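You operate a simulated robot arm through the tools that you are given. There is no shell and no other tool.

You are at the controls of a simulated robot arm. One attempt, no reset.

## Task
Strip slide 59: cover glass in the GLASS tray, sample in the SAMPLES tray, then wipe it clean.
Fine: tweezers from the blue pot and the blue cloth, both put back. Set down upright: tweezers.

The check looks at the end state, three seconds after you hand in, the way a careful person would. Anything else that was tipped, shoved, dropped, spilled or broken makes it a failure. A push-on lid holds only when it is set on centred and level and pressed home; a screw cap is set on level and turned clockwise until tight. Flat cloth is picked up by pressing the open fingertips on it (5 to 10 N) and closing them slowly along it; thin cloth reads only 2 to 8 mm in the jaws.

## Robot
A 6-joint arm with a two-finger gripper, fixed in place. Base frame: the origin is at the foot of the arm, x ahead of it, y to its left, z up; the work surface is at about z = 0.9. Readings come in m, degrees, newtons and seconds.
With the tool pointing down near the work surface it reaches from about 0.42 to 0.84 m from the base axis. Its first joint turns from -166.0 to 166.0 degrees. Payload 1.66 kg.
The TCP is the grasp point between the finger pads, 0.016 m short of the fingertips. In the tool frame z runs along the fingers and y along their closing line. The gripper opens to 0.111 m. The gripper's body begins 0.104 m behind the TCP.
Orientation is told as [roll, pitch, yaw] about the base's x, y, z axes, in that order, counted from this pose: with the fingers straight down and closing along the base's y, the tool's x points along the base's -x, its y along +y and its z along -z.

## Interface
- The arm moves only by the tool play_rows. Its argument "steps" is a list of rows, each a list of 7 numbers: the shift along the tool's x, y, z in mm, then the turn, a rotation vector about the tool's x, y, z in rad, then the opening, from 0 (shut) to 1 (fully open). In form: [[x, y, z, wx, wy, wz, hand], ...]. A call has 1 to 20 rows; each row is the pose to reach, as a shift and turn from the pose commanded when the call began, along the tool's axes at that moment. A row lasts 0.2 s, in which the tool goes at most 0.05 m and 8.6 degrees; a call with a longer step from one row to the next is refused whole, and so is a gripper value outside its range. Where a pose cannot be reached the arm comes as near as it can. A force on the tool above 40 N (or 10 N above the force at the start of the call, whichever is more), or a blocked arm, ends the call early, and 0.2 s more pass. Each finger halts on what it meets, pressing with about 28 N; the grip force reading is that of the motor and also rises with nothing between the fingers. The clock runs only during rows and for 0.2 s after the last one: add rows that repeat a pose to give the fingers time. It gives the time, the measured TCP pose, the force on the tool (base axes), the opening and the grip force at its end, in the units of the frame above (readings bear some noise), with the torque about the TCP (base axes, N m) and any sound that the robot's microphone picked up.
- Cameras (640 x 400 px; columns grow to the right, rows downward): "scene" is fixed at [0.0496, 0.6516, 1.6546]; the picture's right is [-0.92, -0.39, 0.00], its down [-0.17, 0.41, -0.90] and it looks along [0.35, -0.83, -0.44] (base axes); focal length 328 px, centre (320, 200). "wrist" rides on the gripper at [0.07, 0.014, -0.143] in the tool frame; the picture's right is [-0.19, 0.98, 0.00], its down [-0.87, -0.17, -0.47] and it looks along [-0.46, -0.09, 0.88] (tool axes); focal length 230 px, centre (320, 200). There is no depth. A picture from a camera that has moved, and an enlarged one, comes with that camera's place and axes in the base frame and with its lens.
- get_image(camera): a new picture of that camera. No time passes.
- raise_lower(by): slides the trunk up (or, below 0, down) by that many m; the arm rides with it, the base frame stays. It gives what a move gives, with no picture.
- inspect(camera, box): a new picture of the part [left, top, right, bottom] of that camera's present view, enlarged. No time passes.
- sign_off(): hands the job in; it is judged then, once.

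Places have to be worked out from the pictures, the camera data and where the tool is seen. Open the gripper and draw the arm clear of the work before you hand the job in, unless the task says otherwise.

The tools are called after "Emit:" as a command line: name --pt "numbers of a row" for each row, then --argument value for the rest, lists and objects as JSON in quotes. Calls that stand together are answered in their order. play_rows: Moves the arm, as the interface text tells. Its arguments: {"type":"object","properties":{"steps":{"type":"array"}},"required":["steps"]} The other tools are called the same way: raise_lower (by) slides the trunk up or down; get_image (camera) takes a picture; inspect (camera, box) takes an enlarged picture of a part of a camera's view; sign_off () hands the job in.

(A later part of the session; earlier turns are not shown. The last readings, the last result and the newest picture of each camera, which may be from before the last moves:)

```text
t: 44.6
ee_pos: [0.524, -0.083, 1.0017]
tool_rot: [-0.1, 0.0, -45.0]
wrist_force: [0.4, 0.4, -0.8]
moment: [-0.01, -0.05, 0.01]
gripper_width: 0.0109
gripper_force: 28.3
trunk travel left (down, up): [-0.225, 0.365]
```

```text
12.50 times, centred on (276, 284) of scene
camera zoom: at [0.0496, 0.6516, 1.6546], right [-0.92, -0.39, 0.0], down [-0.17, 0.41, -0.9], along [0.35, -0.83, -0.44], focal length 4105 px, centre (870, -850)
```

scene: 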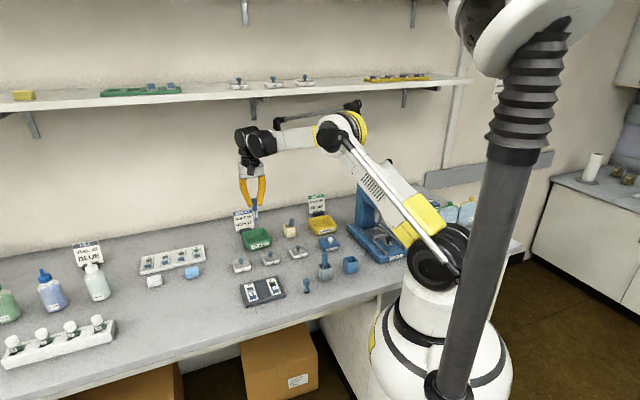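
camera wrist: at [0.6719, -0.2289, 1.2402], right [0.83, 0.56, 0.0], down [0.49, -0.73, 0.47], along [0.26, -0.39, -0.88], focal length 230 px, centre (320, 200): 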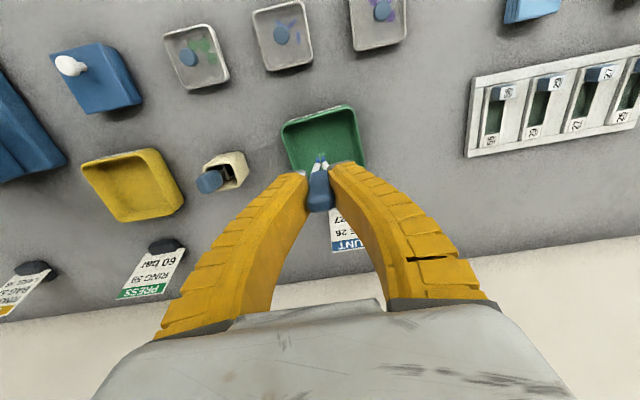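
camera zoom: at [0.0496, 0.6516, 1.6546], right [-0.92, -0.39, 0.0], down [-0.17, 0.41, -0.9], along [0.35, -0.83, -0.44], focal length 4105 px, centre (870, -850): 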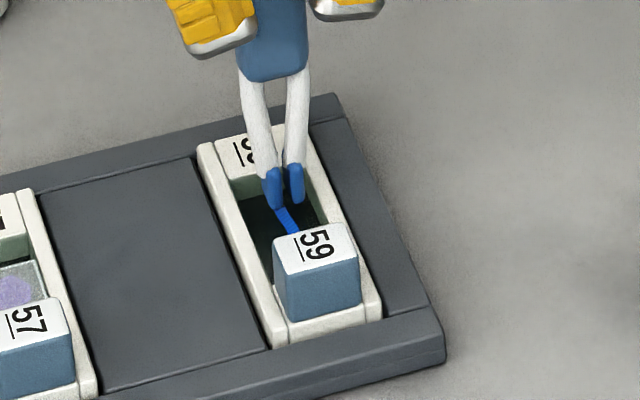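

Sample and tips are converging well. Stepping down 6 mm.

Emit:
play_rows --pt "0 0 1.5 0 0 0 0.08" --pt "0 0 3 0 0 0 0.08" --pt "0 0 4.5 0 0 0 0.08" --pt "0 0 6 0 0 0 0.08" --pt "0 0 6 0 0 0 0.08"

Emit:
inspect --camera "wrist" --box '[290, 130, 350, 180]'

Emit:
inspect --camera "scene" --box '[260, 268, 292, 300]'

```text
t: 45.8
ee_pos: [0.523, -0.0825, 0.9955]
tool_rot: [-0.1, 0.0, -45.0]
wrist_force: [1.1, -0.8, 10.4]
moment: [-0.1, -0.07, -0.02]
gripper_width: 0.0153
gripper_force: 27.8
trunk travel left (down, up): [-0.225, 0.365]
```

```text
8.00 times, centred on (320, 155) of wrist
camera zoom: at [0.4823, -0.0243, 1.1378], right [0.83, 0.56, 0.0], down [0.49, -0.73, 0.47], along [0.26, -0.39, -0.88], focal length 1841 px, centre (320, 560)
```

zoom: 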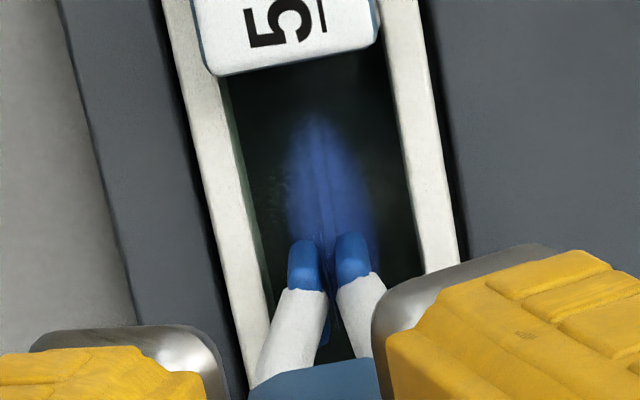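

```text
12.50 times, centred on (276, 284) of scene
camera zoom: at [0.0496, 0.6516, 1.6546], right [-0.92, -0.39, 0.0], down [-0.17, 0.41, -0.9], along [0.35, -0.83, -0.44], focal length 4105 px, centre (870, -850)
```

zoom: 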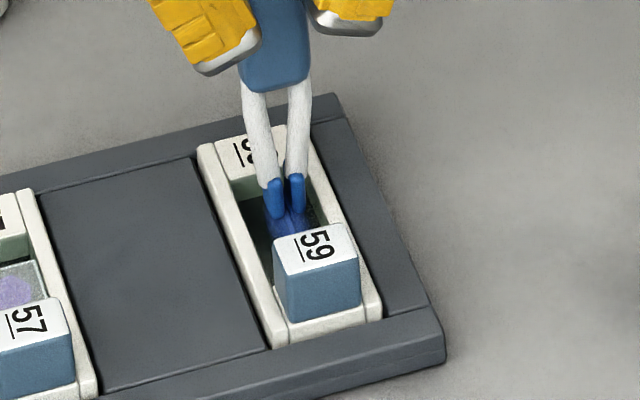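

Contact came sooner than expected (10 N), the slide floor now shows a blue smear and the strip appears lifted into the tips. I back off immediately by a few mm and check.

Emit:
play_rows --pt "0 0 -1 0 0 0 0.08" --pt "0 0 -3 0 0 0 0.08" --pt "0 0 -5 0 0 0 0.08" --pt "0 0 -5 0 0 0 0.08"

Emit:
inspect --camera "wrist" --box '[290, 130, 350, 180]'

Emit:
inspect --camera "wrist" --box '[305, 148, 335, 172]'

Emit:
inspect --camera "scene" --box '[260, 268, 292, 300]'

```text
t: 46.8
ee_pos: [0.5242, -0.0837, 1.0007]
tool_rot: [0.0, 0.1, -44.9]
wrist_force: [0.2, 0.4, -0.6]
moment: [-0.02, 0.01, 0.01]
gripper_width: 0.0109
gripper_force: 27.8
trunk travel left (down, up): [-0.225, 0.365]
```

```text
8.00 times, centred on (320, 155) of wrist
camera zoom: at [0.4829, -0.0242, 1.1424], right [0.83, 0.56, 0.0], down [0.49, -0.73, 0.47], along [0.26, -0.39, -0.88], focal length 1841 px, centre (320, 560)
```

zoom: 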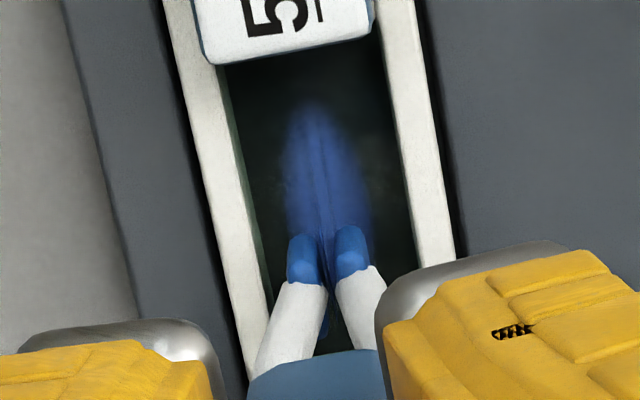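

```text
16.00 times, centred on (320, 160) of wrist
camera zoom: at [0.4829, -0.0242, 1.1424], right [0.83, 0.56, 0.0], down [0.49, -0.73, 0.47], along [0.26, -0.39, -0.88], focal length 3681 px, centre (320, 840)
```

zoom: 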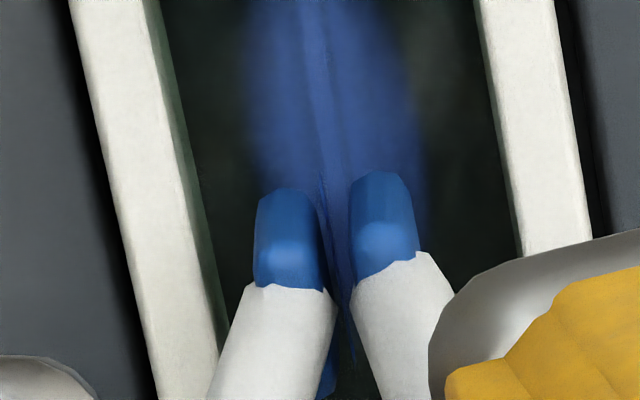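

```text
12.50 times, centred on (276, 284) of scene
camera zoom: at [0.0496, 0.6516, 1.6546], right [-0.92, -0.39, 0.0], down [-0.17, 0.41, -0.9], along [0.35, -0.83, -0.44], focal length 4105 px, centre (870, -850)
```

zoom: 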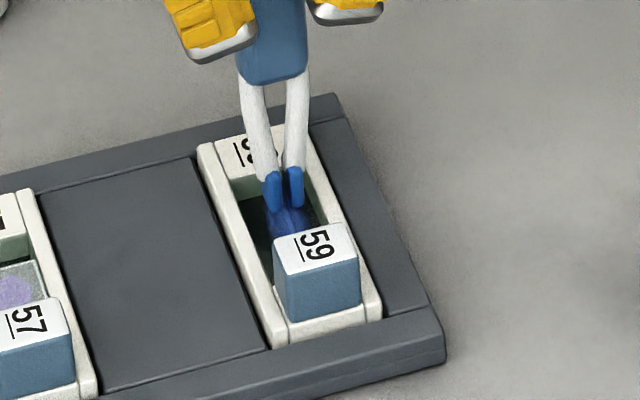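

The sample sliver is pinched between the tips; the slide shows the smear to be wiped later. Lifting straight up.

Emit:
play_rows --pt "0 0 -5 0 0 0 0.08" --pt "0 0 -15 0 0 0 0.08" --pt "0 0 -35 0 0 0 0.08" --pt "0 0 -60 0 0 0 0.08" --pt "0 0 -85 0 0 0 0.08" --pt "0 0 -98 0 0 0 0.08" --pt "0 0 -98 0 0 0 0.08"

Emit:
get_image --camera "wrist"

Emit:
inspect --camera "wrist" --box '[305, 148, 335, 172]'

Emit:
inspect --camera "wrist" --box '[285, 90, 365, 180]'

```text
t: 48.4
ee_pos: [0.5221, -0.083, 1.0985]
tool_rot: [0.0, 0.0, -45.0]
wrist_force: [1.1, -0.1, -0.1]
moment: [-0.04, -0.01, 0.0]
gripper_width: 0.0111
gripper_force: 28.4
trunk travel left (down, up): [-0.225, 0.365]
```

```text
taken
camera wrist: at [0.4823, -0.0241, 1.2409], right [0.83, 0.56, 0.0], down [0.49, -0.73, 0.47], along [0.26, -0.39, -0.88], focal length 230 px, centre (320, 200)
```

wrist: 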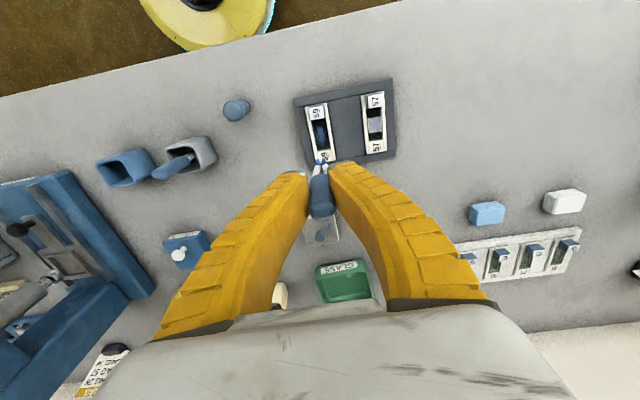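

```text
16.00 times, centred on (320, 160) of wrist
camera zoom: at [0.4823, -0.0241, 1.2409], right [0.83, 0.56, 0.0], down [0.49, -0.73, 0.47], along [0.26, -0.39, -0.88], focal length 3681 px, centre (320, 840)
```

zoom: 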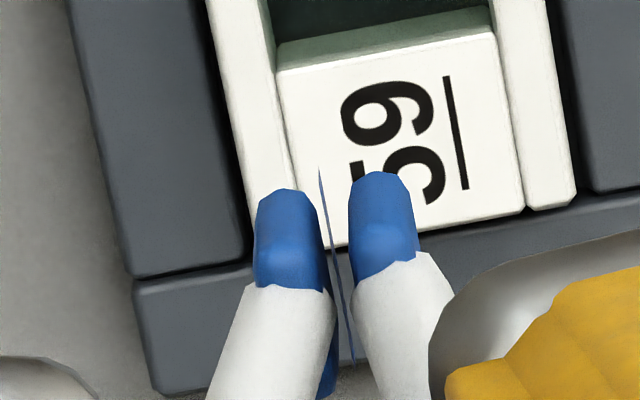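

```text
4.44 times, centred on (325, 135) of wrist
camera zoom: at [0.4823, -0.0241, 1.2409], right [0.83, 0.56, 0.0], down [0.49, -0.73, 0.47], along [0.26, -0.39, -0.88], focal length 1022 px, centre (298, 489)
```

zoom: 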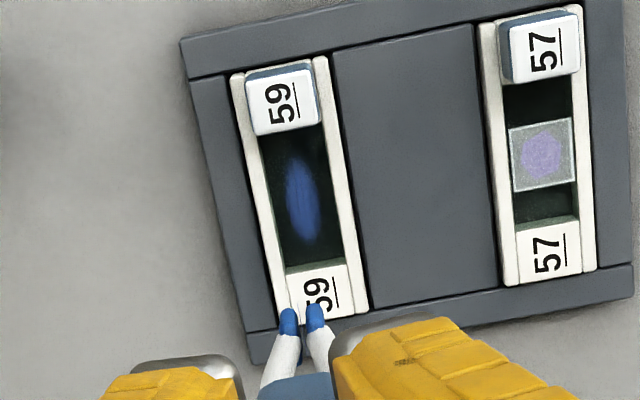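

The blue sliver is clearly held between the tips. Carrying it across to above the SAMPLES tray at about (0.512, -0.502).

Emit:
play_rows --pt "-10 -11 0 0 0 0 0.08" --pt "-28 -30 0 0 0 0 0.08" --pt "-48 -51 0 0 0 0 0.08" --pt "-68 -72 0 0 0 0 0.08" --pt "-88 -93 0 0 0 0 0.08" --pt "-108 -114 0 0 0 0 0.08" --pt "-128 -135 0 0 0 0 0.08" --pt "-148 -156 0 0 0 0 0.08" --pt "-168 -177 0 0 0 0 0.08" --pt "-188 -198 0 0 0 0 0.08" --pt "-208 -219 0 0 0 0 0.08" --pt "-228 -240 0 0 0 0 0.08" --pt "-248 -261 0 0 0 0 0.08" --pt "-266 -281 0 0 0 0 0.08" --pt "-280 -296 0 0 0 0 0.08" --pt "-288 -304 0 0 0 0 0.08" --pt "-288 -304 0 0 0 0 0.08"

Emit:
get_image --camera "wrist"

Emit:
inspect --camera "wrist" --box '[270, 100, 370, 200]'

Emit:
get_image --camera "scene"

```text
t: 52.0
ee_pos: [0.5127, -0.5017, 1.0988]
tool_rot: [0.0, 0.0, -45.1]
wrist_force: [0.2, 0.4, -1.1]
moment: [0.01, -0.02, 0.01]
gripper_width: 0.011
gripper_force: 28.3
trunk travel left (down, up): [-0.225, 0.365]
```

```text
taken
camera wrist: at [0.4721, -0.4427, 1.2409], right [0.83, 0.56, 0.0], down [0.49, -0.73, 0.47], along [0.26, -0.39, -0.88], focal length 230 px, centre (320, 200)
```

wrist: 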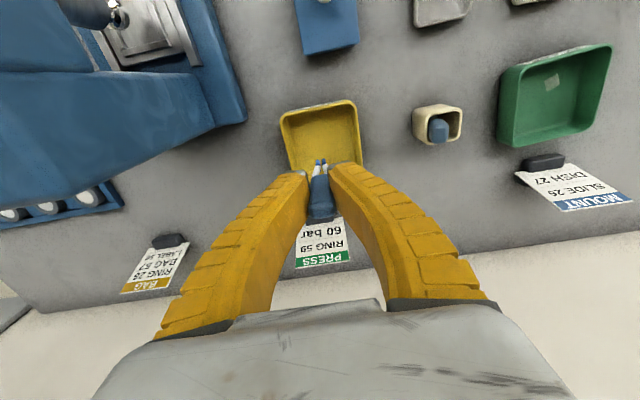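

```text
4.00 times, centred on (320, 150) of wrist
camera zoom: at [0.4721, -0.4427, 1.2409], right [0.83, 0.56, 0.0], down [0.49, -0.73, 0.47], along [0.26, -0.39, -0.88], focal length 920 px, centre (320, 400)
```

zoom: 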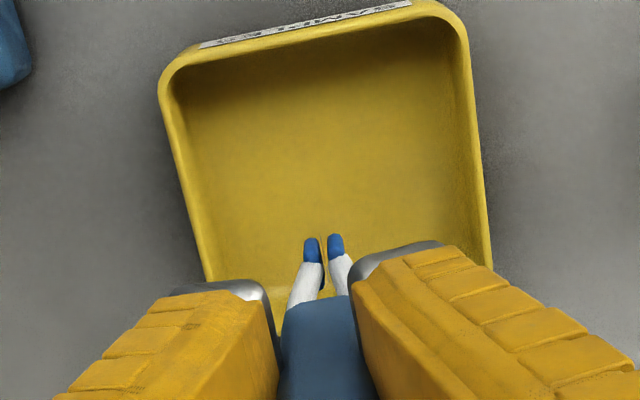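

```text
taken
```

scene: 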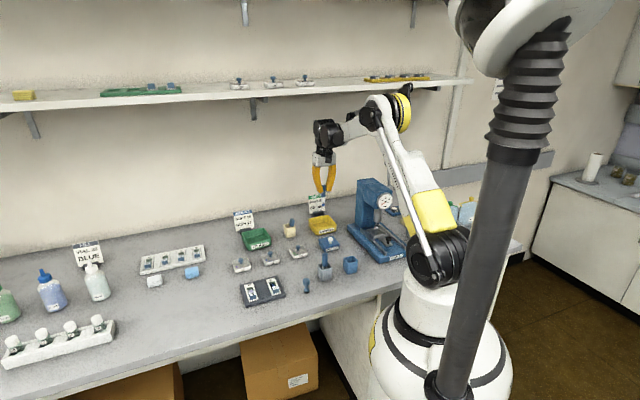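

Over the SAMPLES tray; I shift 5 mm toward the wall and 4 mm along the bench to centre, then lower toward the floor.

Emit:
play_rows --pt "-2 2 12 0 0 0 0.08" --pt "-5 4 30 0 0 0 0.08" --pt "-5 4 50 0 0 0 0.08" --pt "-5 4 70 0 0 0 0.08" --pt "-5 4 84 0 0 0 0.08" --pt "-5 4 93 0 0 0 0.08" --pt "-5 4 97 0 0 0 0.08" --pt "-5 4 97 0 0 0 0.08"

Emit:
inspect --camera "wrist" --box '[270, 100, 370, 200]'

Emit:
inspect --camera "scene" --box '[300, 200, 345, 245]'

```text
t: 53.8
ee_pos: [0.5182, -0.5039, 1.0001]
tool_rot: [0.0, 0.1, -44.9]
wrist_force: [-0.7, -0.3, 0.0]
moment: [-0.02, 0.01, 0.0]
gripper_width: 0.0112
gripper_force: 28.3
trunk travel left (down, up): [-0.225, 0.365]
```

```text
4.00 times, centred on (320, 150) of wrist
camera zoom: at [0.478, -0.4437, 1.1434], right [0.83, 0.56, 0.0], down [0.49, -0.73, 0.47], along [0.26, -0.39, -0.88], focal length 920 px, centre (320, 400)
```

zoom: 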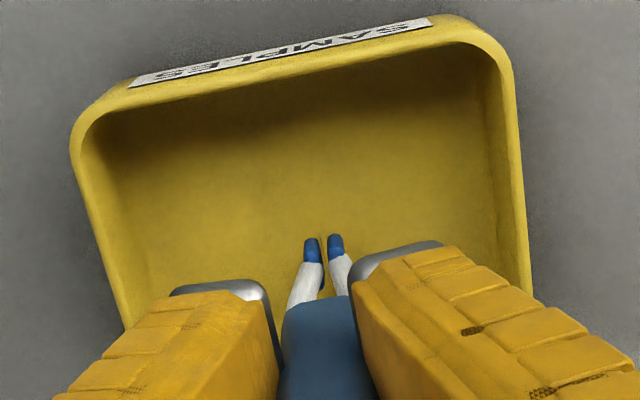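

```text
8.89 times, centred on (322, 222) of scene
camera zoom: at [0.0496, 0.6516, 1.6546], right [-0.92, -0.39, 0.0], down [-0.17, 0.41, -0.9], along [0.35, -0.83, -0.44], focal length 2919 px, centre (298, 0)
```

zoom: 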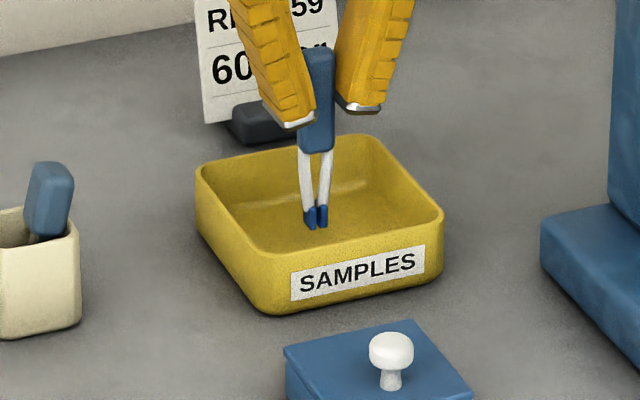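

Lowering another 8 mm so the sample nearly touches the tray floor.

Emit:
play_rows --pt "0 0 2 0 0 0 0.08" --pt "0 0 4 0 0 0 0.08" --pt "0 0 6 0 0 0 0.08" --pt "0 0 8 0 0 0 0.08" --pt "0 0 8 0 0 0 0.08"

Emit:
inspect --camera "wrist" --box '[290, 130, 350, 180]'

Emit:
inspect --camera "scene" --box '[305, 210, 340, 240]'

```text
t: 55.0
ee_pos: [0.519, -0.5021, 0.9933]
tool_rot: [0.0, -0.1, -45.0]
wrist_force: [0.0, 0.6, -0.3]
moment: [0.02, 0.0, -0.02]
gripper_width: 0.011
gripper_force: 27.7
trunk travel left (down, up): [-0.225, 0.365]
```

```text
8.00 times, centred on (320, 155) of wrist
camera zoom: at [0.4778, -0.4435, 1.1357], right [0.83, 0.56, 0.0], down [0.49, -0.73, 0.47], along [0.26, -0.39, -0.88], focal length 1841 px, centre (320, 560)
```

zoom: 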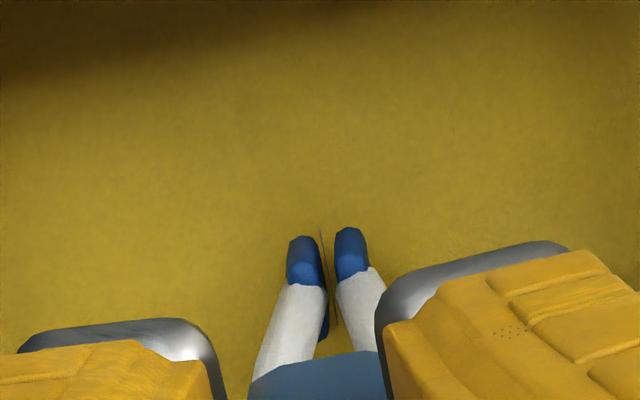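

```text
13.33 times, centred on (322, 225) of scene
camera zoom: at [0.0496, 0.6516, 1.6546], right [-0.92, -0.39, 0.0], down [-0.17, 0.41, -0.9], along [0.35, -0.83, -0.44], focal length 4378 px, centre (287, -133)
```

zoom: 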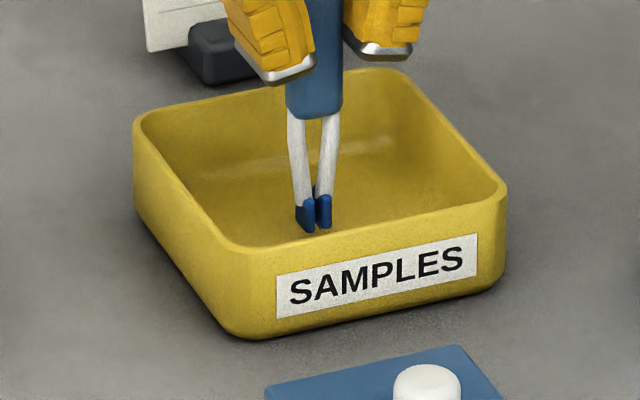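

Now close to the floor. I relax the grip to release the sample, as worked with the glass.

Emit:
play_rows --pt "0 0 0 0 0 0 0.1" --pt "0 0 0 0 0 0 0.125" --pt "0 0 0 0 0 0 0.135" --pt "0 0 0 0 0 0 0.142" --pt "0 0 0 0 0 0 0.142"

Emit:
inspect --camera "wrist" --box '[290, 130, 350, 180]'

Emit:
inspect --camera "scene" --box '[305, 210, 340, 240]'

```text
t: 56.2
ee_pos: [0.5187, -0.5017, 0.9933]
tool_rot: [0.0, 0.0, -45.0]
wrist_force: [0.8, 0.6, 0.3]
moment: [0.0, -0.06, -0.02]
gripper_width: 0.0181
gripper_force: 2.7
trunk travel left (down, up): [-0.225, 0.365]
```

```text
8.00 times, centred on (320, 155) of wrist
camera zoom: at [0.4777, -0.4434, 1.1359], right [0.83, 0.56, 0.0], down [0.49, -0.73, 0.47], along [0.26, -0.39, -0.88], focal length 1841 px, centre (320, 560)
```

zoom: 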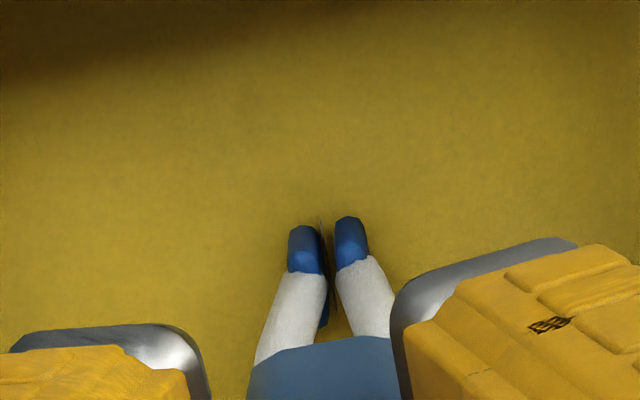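

```text
13.33 times, centred on (322, 225) of scene
camera zoom: at [0.0496, 0.6516, 1.6546], right [-0.92, -0.39, 0.0], down [-0.17, 0.41, -0.9], along [0.35, -0.83, -0.44], focal length 4378 px, centre (287, -133)
```

zoom: 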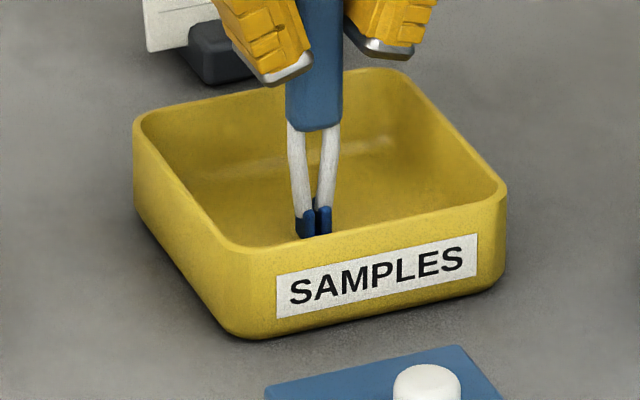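

The tweezers rest on the floor, sample loose between the tips. I slide down the handle a few mm, re-grip firmly and lift 15 mm.

Emit:
play_rows --pt "0 0 2 0 0 0 0.146" --pt "0 0 4 0 0 0 0.148" --pt "0 0 6 0 0 0 0.148" --pt "0 0 6 0 0 0 0.13" --pt "0 0 6 0 0 0 0.1" --pt "0 0 6 0 0 0 0.08" --pt "0 0 6 0 0 0 0.08" --pt "0 0 4 0 0 0 0.08" --pt "0 0 0 0 0 0 0.08" --pt "0 0 -5 0 0 0 0.08" --pt "0 0 -9 0 0 0 0.08" --pt "0 0 -9 0 0 0 0.08"

Emit:
inspect --camera "wrist" --box '[285, 120, 355, 180]'

Emit:
inspect --camera "scene" --box '[305, 210, 340, 240]'

```text
t: 58.8
ee_pos: [0.5186, -0.503, 1.0025]
tool_rot: [0.0, 0.0, -45.1]
wrist_force: [-0.8, 0.3, -0.3]
moment: [0.01, -0.03, -0.01]
gripper_width: 0.0108
gripper_force: 28.1
trunk travel left (down, up): [-0.225, 0.365]
```

```text
6.67 times, centred on (320, 150) of wrist
camera zoom: at [0.4779, -0.4436, 1.1447], right [0.83, 0.56, 0.0], down [0.49, -0.73, 0.47], along [0.26, -0.39, -0.88], focal length 1534 px, centre (320, 533)
```

zoom: 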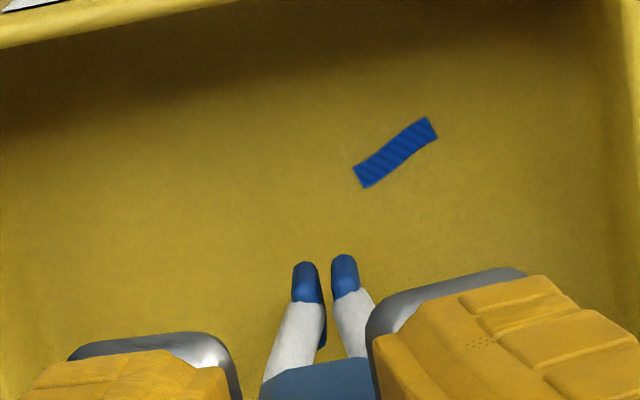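

```text
13.33 times, centred on (322, 225) of scene
camera zoom: at [0.0496, 0.6516, 1.6546], right [-0.92, -0.39, 0.0], down [-0.17, 0.41, -0.9], along [0.35, -0.83, -0.44], focal length 4378 px, centre (287, -133)
```

zoom: 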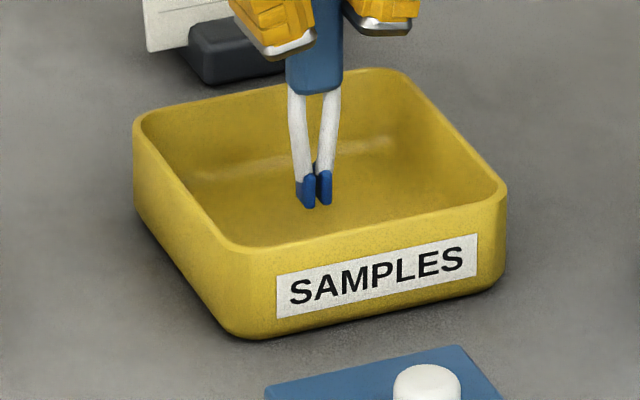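

The blue sample lies in the SAMPLES tray, and the tweezers are empty. I raise and carry them back to above the blue pot at (0.316, -0.274).

Emit:
play_rows --pt "0 0 -12 0 0 0 0.08" --pt "0 0 -38 0 0 0 0.08" --pt "0 0 -70 0 0 0 0.08" --pt "0 0 -95 0 0 0 0.08" --pt "8 0 -105 0 0 0 0.08" --pt "28 1 -105 0 0 0 0.08" --pt "55 2.5 -105 0 0 0 0.08" --pt "83 4 -105 0 0 0 0.08" --pt "111 6 -105 0 0 0 0.08" --pt "139 8 -105 0 0 0 0.08" --pt "167 10 -105 0 0 0 0.08" --pt "195 12 -105 0 0 0 0.08" --pt "223 14 -105 0 0 0 0.08" --pt "251 16 -105 0 0 0 0.08" --pt "276 17.5 -105 0 0 0 0.08" --pt "294 18.5 -105 0 0 0 0.08" --pt "305 18.7 -105 0 0 0 0.08" --pt "305 18.7 -105 0 0 0 0.08"

Emit:
inspect --camera "wrist" --box '[270, 90, 370, 190]'

Emit:
inspect --camera "scene" --box '[310, 190, 390, 280]'

```text
t: 62.6
ee_pos: [0.316, -0.2734, 1.1061]
tool_rot: [-0.1, 0.0, -45.0]
wrist_force: [0.1, 0.8, 0.1]
moment: [0.01, 0.0, 0.0]
gripper_width: 0.0109
gripper_force: 28.5
trunk travel left (down, up): [-0.225, 0.365]
```

```text
4.00 times, centred on (320, 140) of wrist
camera zoom: at [0.2756, -0.2142, 1.2494], right [0.83, 0.56, 0.0], down [0.49, -0.73, 0.47], along [0.26, -0.39, -0.88], focal length 920 px, centre (320, 440)
```

zoom: 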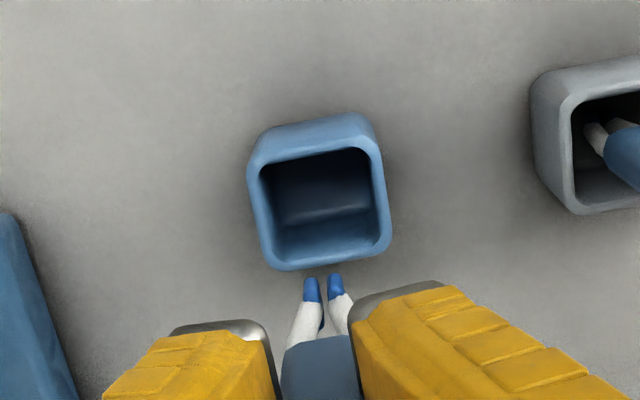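

```text
4.44 times, centred on (350, 235) of scene
camera zoom: at [0.0496, 0.6516, 1.6546], right [-0.92, -0.39, 0.0], down [-0.17, 0.41, -0.9], along [0.35, -0.83, -0.44], focal length 1460 px, centre (187, 44)
```

zoom: 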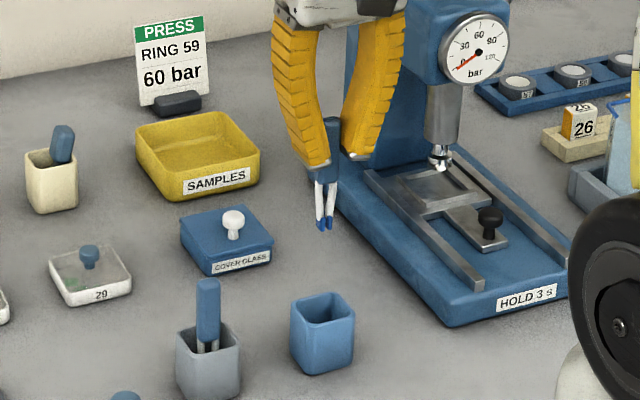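

The pot opening is centred under the tips to within 2 mm. Lowering the tweezers into it.

Emit:
play_rows --pt "0 0.5 15 0 0 0 0.08" --pt "-1 0.5 40 0 0 0 0.08" --pt "-1 0.5 62 0 0 0 0.08" --pt "-1 0.5 80 0 0 0 0.08" --pt "-1 0.5 95 0 0 0 0.08" --pt "-1 0.5 108 0 0 0 0.08" --pt "-1 0.5 116 0 0 0 0.08" --pt "-1 0.5 116 0 0 0 0.08"

Emit:
inspect --camera "wrist" --box '[270, 100, 370, 200]'

Emit:
inspect --camera "scene" --box '[330, 215, 390, 285]'

```text
t: 64.4
ee_pos: [0.3171, -0.2737, 0.9912]
tool_rot: [0.0, 0.0, -45.0]
wrist_force: [-0.5, -0.1, -0.5]
moment: [0.0, 0.0, -0.01]
gripper_width: 0.0112
gripper_force: 27.9
trunk travel left (down, up): [-0.225, 0.365]
```

```text
4.00 times, centred on (320, 150) of wrist
camera zoom: at [0.2765, -0.2152, 1.1335], right [0.83, 0.56, 0.0], down [0.49, -0.73, 0.47], along [0.26, -0.39, -0.88], focal length 920 px, centre (320, 400)
```

zoom: 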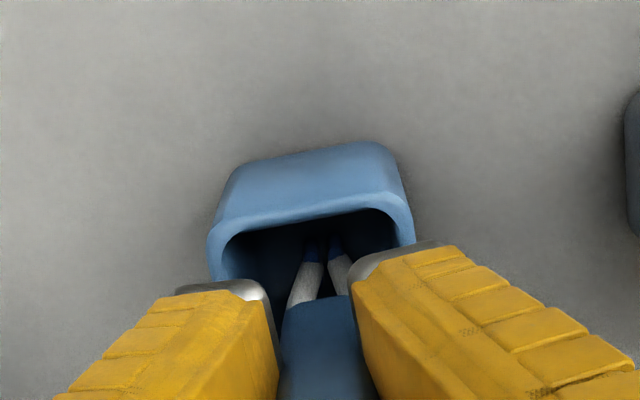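

```text
5.71 times, centred on (360, 250) of scene
camera zoom: at [0.0496, 0.6516, 1.6546], right [-0.92, -0.39, 0.0], down [-0.17, 0.41, -0.9], along [0.35, -0.83, -0.44], focal length 1876 px, centre (91, -86)
```

zoom: 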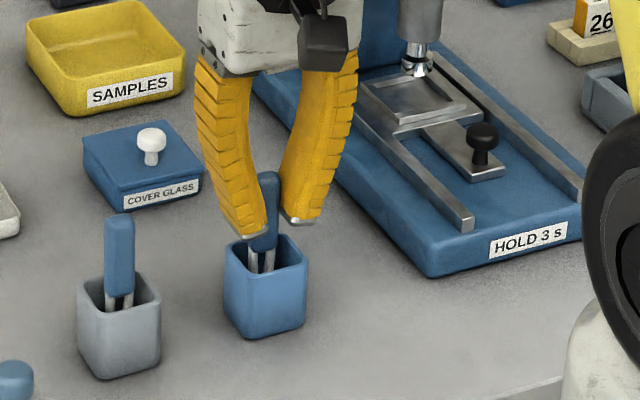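

Tips are inside the pot, about 8 mm above its floor. Stepping down gently to touch the floor.

Emit:
play_rows --pt "0 0 2 0 0 0 0.08" --pt "0 0 4 0 0 0 0.08" --pt "0 0 6 0 0 0 0.08" --pt "0 0 7 0 0 0 0.08" --pt "0 0 7 0 0 0 0.08"

```text
t: 65.6
ee_pos: [0.3163, -0.2731, 0.9832]
tool_rot: [0.0, 0.0, -45.1]
wrist_force: [1.5, -1.7, 14.9]
moment: [-0.21, -0.19, -0.01]
gripper_width: 0.0183
gripper_force: 28.3
trunk travel left (down, up): [-0.225, 0.365]
```

Floor contact (15 N). I back up 2 mm to unload, then open slowly to let the tweezers stand.

Emit:
play_rows --pt "0 0 -1 0 0 0 0.08" --pt "0 0 -2 0 0 0 0.08" --pt "0 0 -2 0 0 0 0.1" --pt "0 0 -2 0 0 0 0.12" --pt "0 0 -2 0 0 0 0.13" --pt "0 0 -2 0 0 0 0.138" --pt "0 0 -2 0 0 0 0.144" --pt "0 0 -2 0 0 0 0.15" --pt "0 0 -2 0 0 0 0.16" --pt "0 0 -2 0 0 0 0.16"

Emit:
inspect --camera "wrist" --box '[270, 110, 370, 210]'

Emit:
inspect --camera "scene" --box '[330, 215, 390, 285]'

```text
t: 67.8
ee_pos: [0.3172, -0.2737, 0.9868]
tool_rot: [0.0, 0.0, -45.0]
wrist_force: [-0.4, 0.6, 0.7]
moment: [0.01, -0.02, 0.0]
gripper_width: 0.0207
gripper_force: 2.3
trunk travel left (down, up): [-0.225, 0.365]
```

```text
4.00 times, centred on (320, 160) of wrist
camera zoom: at [0.2768, -0.215, 1.1284], right [0.83, 0.56, 0.0], down [0.49, -0.73, 0.47], along [0.26, -0.39, -0.88], focal length 920 px, centre (320, 360)
```

zoom: 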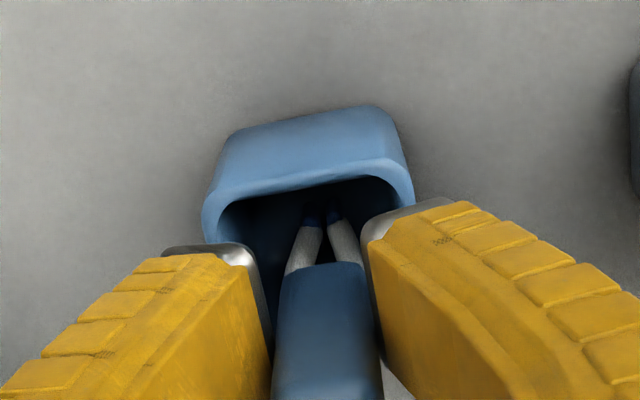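

```text
5.71 times, centred on (360, 250) of scene
camera zoom: at [0.0496, 0.6516, 1.6546], right [-0.92, -0.39, 0.0], down [-0.17, 0.41, -0.9], along [0.35, -0.83, -0.44], focal length 1876 px, centre (91, -86)
```

zoom: 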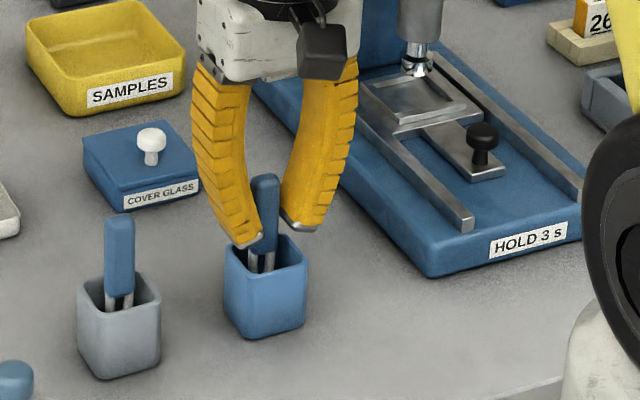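

The tweezers stand upright in the blue pot. I open wider and draw straight up.

Emit:
play_rows --pt "0 0 0 0 0 0 0.2" --pt "0 0 0 0 0 0 0.26" --pt "0 0 0 0 0 0 0.34" --pt "0 0 0 0 0 0 0.4" --pt "0 0 -15 0 0 0 0.4" --pt "0 0 -40 0 0 0 0.4" --pt "0 0 -75 0 0 0 0.4" --pt "0 0 -115 0 0 0 0.4" --pt "0 0 -150 0 0 0 0.4" --pt "0 0 -150 0 0 0 0.4"

Emit:
get_image --camera "wrist"

Emit:
inspect --camera "scene" --box '[230, 200, 390, 310]'

Emit:
inspect --camera "wrist" --box '[280, 100, 360, 180]'

```text
t: 70.0
ee_pos: [0.3188, -0.2728, 1.1365]
tool_rot: [0.0, 0.1, -44.9]
wrist_force: [0.3, -0.2, -0.2]
moment: [-0.04, 0.0, -0.02]
gripper_width: 0.0467
gripper_force: 1.4
trunk travel left (down, up): [-0.225, 0.365]
```

```text
taken
camera wrist: at [0.2776, -0.2154, 1.2785], right [0.83, 0.56, 0.0], down [0.49, -0.73, 0.47], along [0.26, -0.39, -0.88], focal length 230 px, centre (320, 200)
```

wrist: 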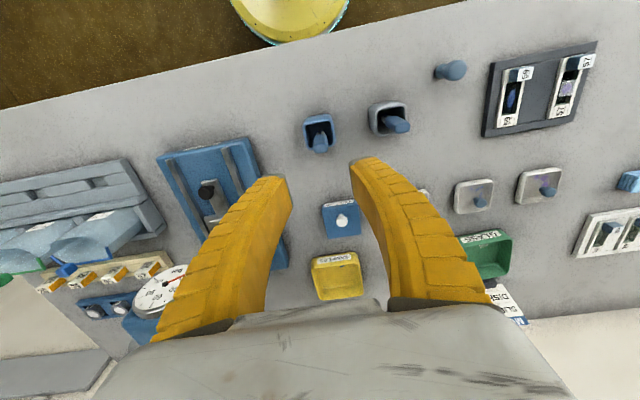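

```text
3.64 times, centred on (310, 255) of scene
camera zoom: at [0.0496, 0.6516, 1.6546], right [-0.92, -0.39, 0.0], down [-0.17, 0.41, -0.9], along [0.35, -0.83, -0.44], focal length 1194 px, centre (356, 0)
```

zoom: 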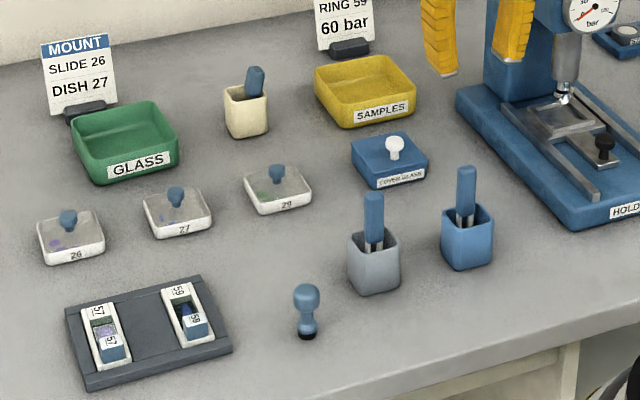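

```text
5.00 times, centred on (320, 140) of wrist
camera zoom: at [0.2776, -0.2154, 1.2785], right [0.83, 0.56, 0.0], down [0.49, -0.73, 0.47], along [0.26, -0.39, -0.88], focal length 1150 px, centre (320, 500)
```

zoom: 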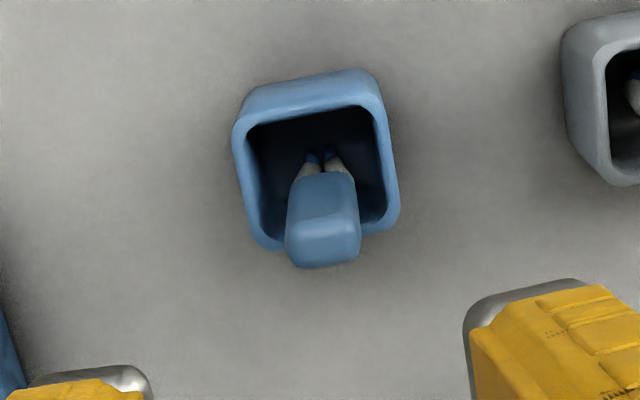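

The tweezers are back upright in the blue pot. Next, the blue cloth near (0.827, -0.034): I move over the free bench to view it closely.

Emit:
play_rows --pt "-5 25 0 0 0 0 0.5" --pt "-10 65 0 0 0 0 0.5" --pt "-16 110 0 0 0 0 0.5" --pt "-22 155 0 0 0 0 0.5" --pt "-28 200 0 0 0 0 0.5" --pt "-35 245 0 0 0 0 0.5" --pt "-42 290 0 0 0 0 0.5" --pt "-50 335 0 0 0 0 0.5" --pt "-58 380 0 0 0 0 0.5" --pt "-66 425 0 0 0 0 0.5" --pt "-74 465 0 0 0 0 0.5" --pt "-80 495 0 0 0 0 0.5" --pt "-80 500 0 0 0 0 0.5" --pt "-80 500 0 0 0 0 0.5"

Emit:
get_image --camera "wrist"

Emit:
get_image --camera "scene"

```text
t: 73.0
ee_pos: [0.7266, 0.0243, 1.1365]
tool_rot: [0.0, 0.0, -45.0]
wrist_force: [-0.5, -0.2, 0.2]
moment: [0.01, 0.01, 0.0]
gripper_width: 0.0576
gripper_force: 1.7
trunk travel left (down, up): [-0.225, 0.365]
```

```text
taken
camera wrist: at [0.6863, 0.0831, 1.2786], right [0.83, 0.56, 0.0], down [0.49, -0.73, 0.47], along [0.26, -0.39, -0.88], focal length 230 px, centre (320, 200)
```

wrist: 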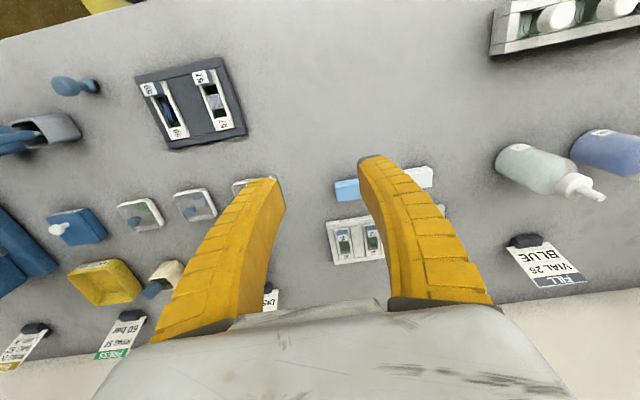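

```text
taken
```

scene: 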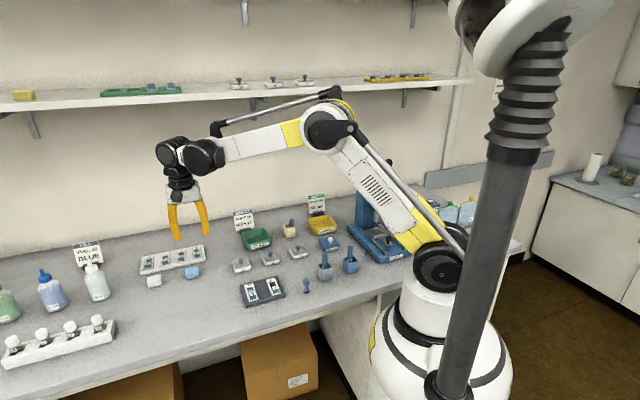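

I zoom in on the blue cloth.

Emit:
inspect --camera "wrist" --box '[310, 150, 450, 270]'

Emit:
inspect --camera "scene" --box '[135, 240, 215, 290]'

Emit:
inspect --camera "wrist" --box '[120, 50, 260, 160]'

```text
3.33 times, centred on (380, 210) of wrist
camera zoom: at [0.6863, 0.0831, 1.2786], right [0.83, 0.56, 0.0], down [0.49, -0.73, 0.47], along [0.26, -0.39, -0.88], focal length 767 px, centre (120, 167)
```

zoom: 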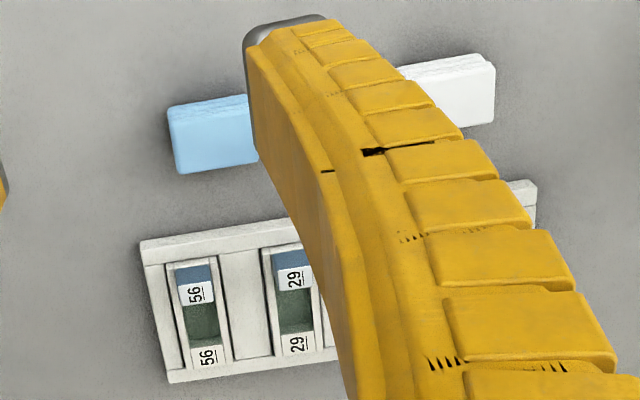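

```text
8.00 times, centred on (175, 265) of scene
camera zoom: at [0.0496, 0.6516, 1.6546], right [-0.92, -0.39, 0.0], down [-0.17, 0.41, -0.9], along [0.35, -0.83, -0.44], focal length 2627 px, centre (1480, -320)
```

zoom: 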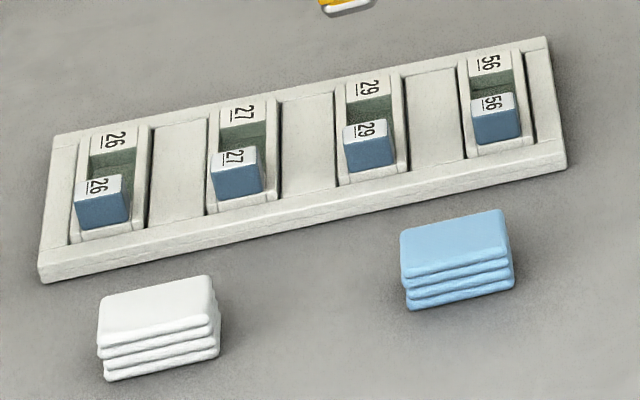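

```text
3.64 times, centred on (190, 105) of wrist
camera zoom: at [0.6863, 0.0831, 1.2786], right [0.83, 0.56, 0.0], down [0.49, -0.73, 0.47], along [0.26, -0.39, -0.88], focal length 837 px, centre (793, 546)
```

zoom: 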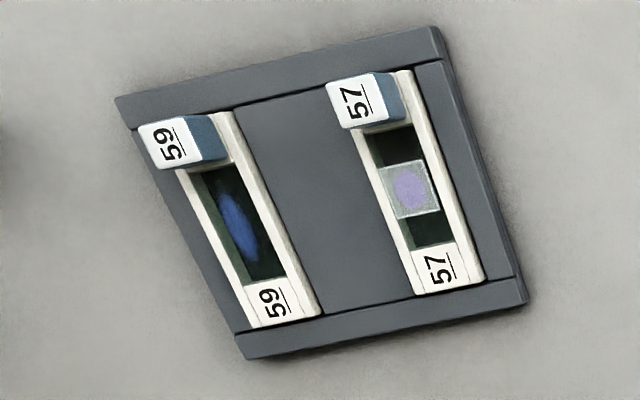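

The blue cloth is a folded pad about 48 × 37 × 20 mm centred near (0.824, -0.033). I move above it with the fingers opened to ~80 mm, closing direction along its long side.

Emit:
play_rows --pt "-20 5 10 0 0 0 0.6" --pt "-45 12 25 0 0 0 0.7" --pt "-72 19 45 0 0 0 0.75" --pt "-98 26 70 0 0 0 0.75" --pt "-109.4 28.4 95 0 0 0 0.75" --pt "-109.4 28.4 110 0 0 0 0.75" --pt "-109.4 28.4 110 0 0 0 0.75"

Emit:
get_image --camera "wrist"

Emit:
inspect --camera "wrist" --box '[240, 90, 400, 220]'

Emit:
inspect --camera "scene" --box '[130, 200, 250, 290]'

```text
t: 74.6
ee_pos: [0.8231, -0.0334, 1.0272]
tool_rot: [0.1, 0.1, -45.0]
wrist_force: [-0.4, -0.2, -0.7]
moment: [-0.03, 0.02, -0.01]
gripper_width: 0.0842
gripper_force: 0.8
trunk travel left (down, up): [-0.225, 0.365]
```

```text
taken
camera wrist: at [0.7833, 0.0249, 1.1687], right [0.83, 0.56, 0.0], down [0.49, -0.73, 0.47], along [0.26, -0.39, -0.88], focal length 230 px, centre (320, 200)
```

wrist: 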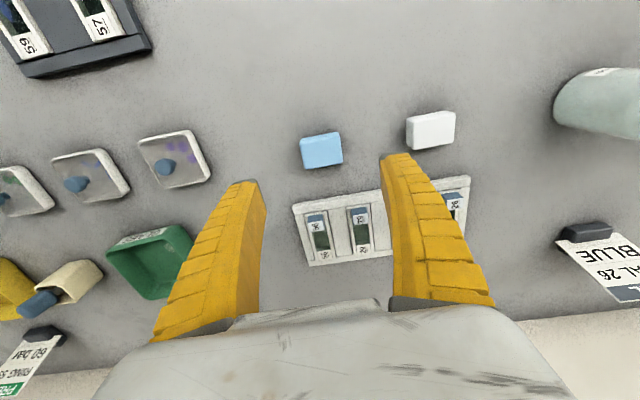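

```text
3.08 times, centred on (320, 155) of wrist
camera zoom: at [0.7833, 0.0249, 1.1687], right [0.83, 0.56, 0.0], down [0.49, -0.73, 0.47], along [0.26, -0.39, -0.88], focal length 708 px, centre (320, 338)
```

zoom: 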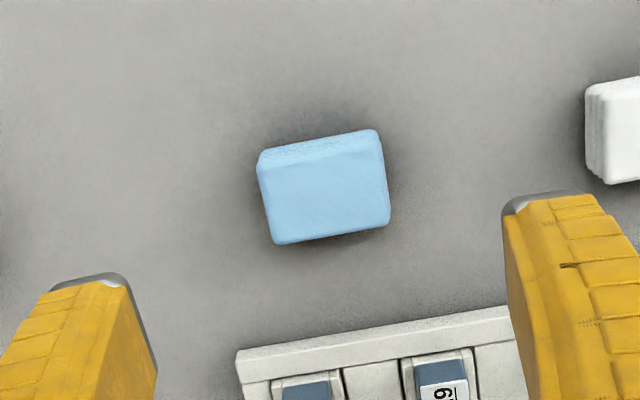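

```text
4.44 times, centred on (190, 245) of scene
camera zoom: at [0.0496, 0.6516, 1.6546], right [-0.92, -0.39, 0.0], down [-0.17, 0.41, -0.9], along [0.35, -0.83, -0.44], focal length 1460 px, centre (898, 0)
```

zoom: 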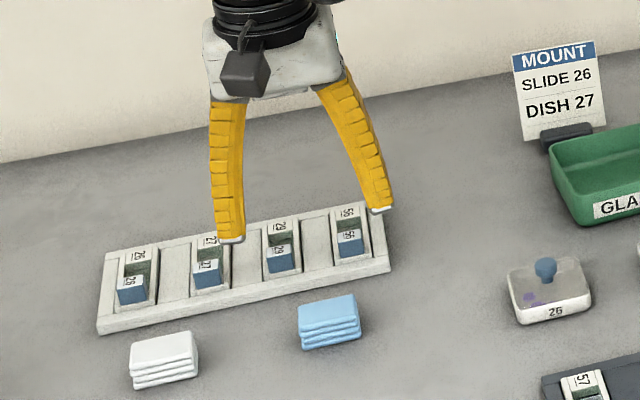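

The pad is centred under the tool to ~2 mm. I descend with fingers straddling it, fingertips stopping ~9 mm above the bench so that cloth protrudes below them.

Emit:
play_rows --pt "-2 1 20 0 0 0 0.7" --pt "-2 1 45 0 0 0 0.65" --pt "-2 1 70 0 0 0 0.65" --pt "-2 1 88 0 0 0 0.65" --pt "-2 1 98 0 0 0 0.65" --pt "-2 1 101 0 0 0 0.65" --pt "-2 1 101 0 0 0 0.65"

Emit:
inspect --camera "wrist" --box '[220, 110, 420, 260]'

Emit:
inspect --camera "scene" --box '[150, 235, 230, 295]'

```text
t: 76.2
ee_pos: [0.8264, -0.0339, 0.925]
tool_rot: [0.0, 0.0, -45.1]
wrist_force: [-0.4, -0.7, -0.2]
moment: [0.03, -0.02, 0.04]
gripper_width: 0.0737
gripper_force: 1.0
trunk travel left (down, up): [-0.225, 0.365]
```

```text
2.67 times, centred on (320, 185) of wrist
camera zoom: at [0.7858, 0.0243, 1.0673], right [0.83, 0.56, 0.0], down [0.49, -0.73, 0.47], along [0.26, -0.39, -0.88], focal length 614 px, centre (320, 240)
```

zoom: 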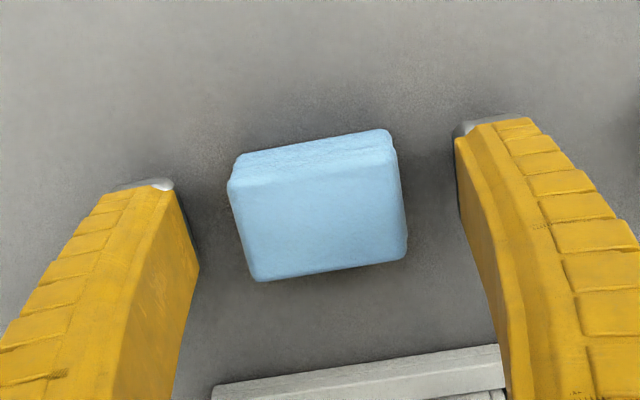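

```text
6.67 times, centred on (190, 265) of scene
camera zoom: at [0.0496, 0.6516, 1.6546], right [-0.92, -0.39, 0.0], down [-0.17, 0.41, -0.9], along [0.35, -0.83, -0.44], focal length 2189 px, centre (1187, -233)
```

zoom: 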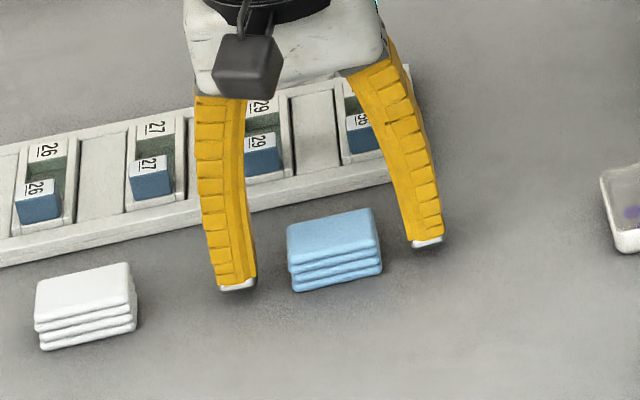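

Fingers straddle the pad evenly. Closing slowly onto it.

Emit:
play_rows --pt "0 0 0 0 0 0 0.58" --pt "0 0 0 0 0 0 0.52" --pt "0 0 0 0 0 0 0.46" --pt "0 0 0 0 0 0 0.41" --pt "0 0 0 0 0 0 0.38" --pt "0 0 0 0 0 0 0.36" --pt "0 0 0 0 0 0 0.34" --pt "0 0 0 0 0 0 0.34"

Emit:
inspect --camera "wrist" --box '[240, 120, 400, 240]'

Emit:
inspect --camera "scene" --box '[160, 240, 220, 290]'

```text
t: 78.0
ee_pos: [0.8258, -0.0346, 0.9259]
tool_rot: [0.0, 0.1, -45.0]
wrist_force: [1.4, 0.4, 5.9]
moment: [-0.04, 0.01, 0.02]
gripper_width: 0.0399
gripper_force: 28.2
trunk travel left (down, up): [-0.225, 0.365]
```

```text
3.33 times, centred on (320, 180) of wrist
camera zoom: at [0.7853, 0.0243, 1.0681], right [0.83, 0.56, 0.0], down [0.49, -0.73, 0.47], along [0.27, -0.39, -0.88], focal length 767 px, centre (320, 267)
```

zoom: 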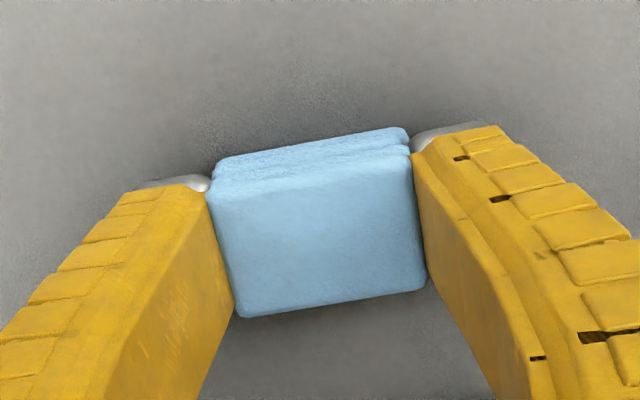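

```text
8.00 times, centred on (190, 265) of scene
camera zoom: at [0.0496, 0.6516, 1.6546], right [-0.92, -0.39, 0.0], down [-0.17, 0.41, -0.9], along [0.35, -0.83, -0.44], focal length 2627 px, centre (1360, -320)
```

zoom: 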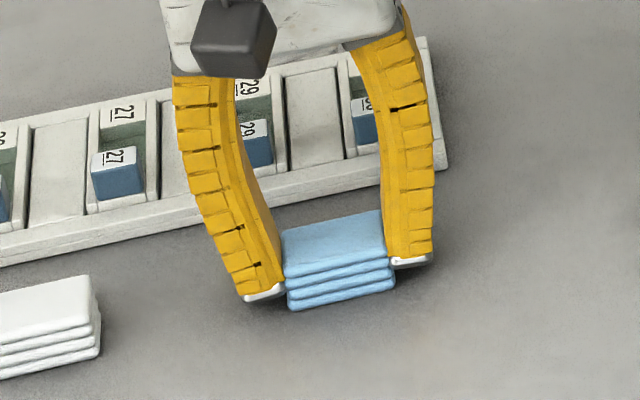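

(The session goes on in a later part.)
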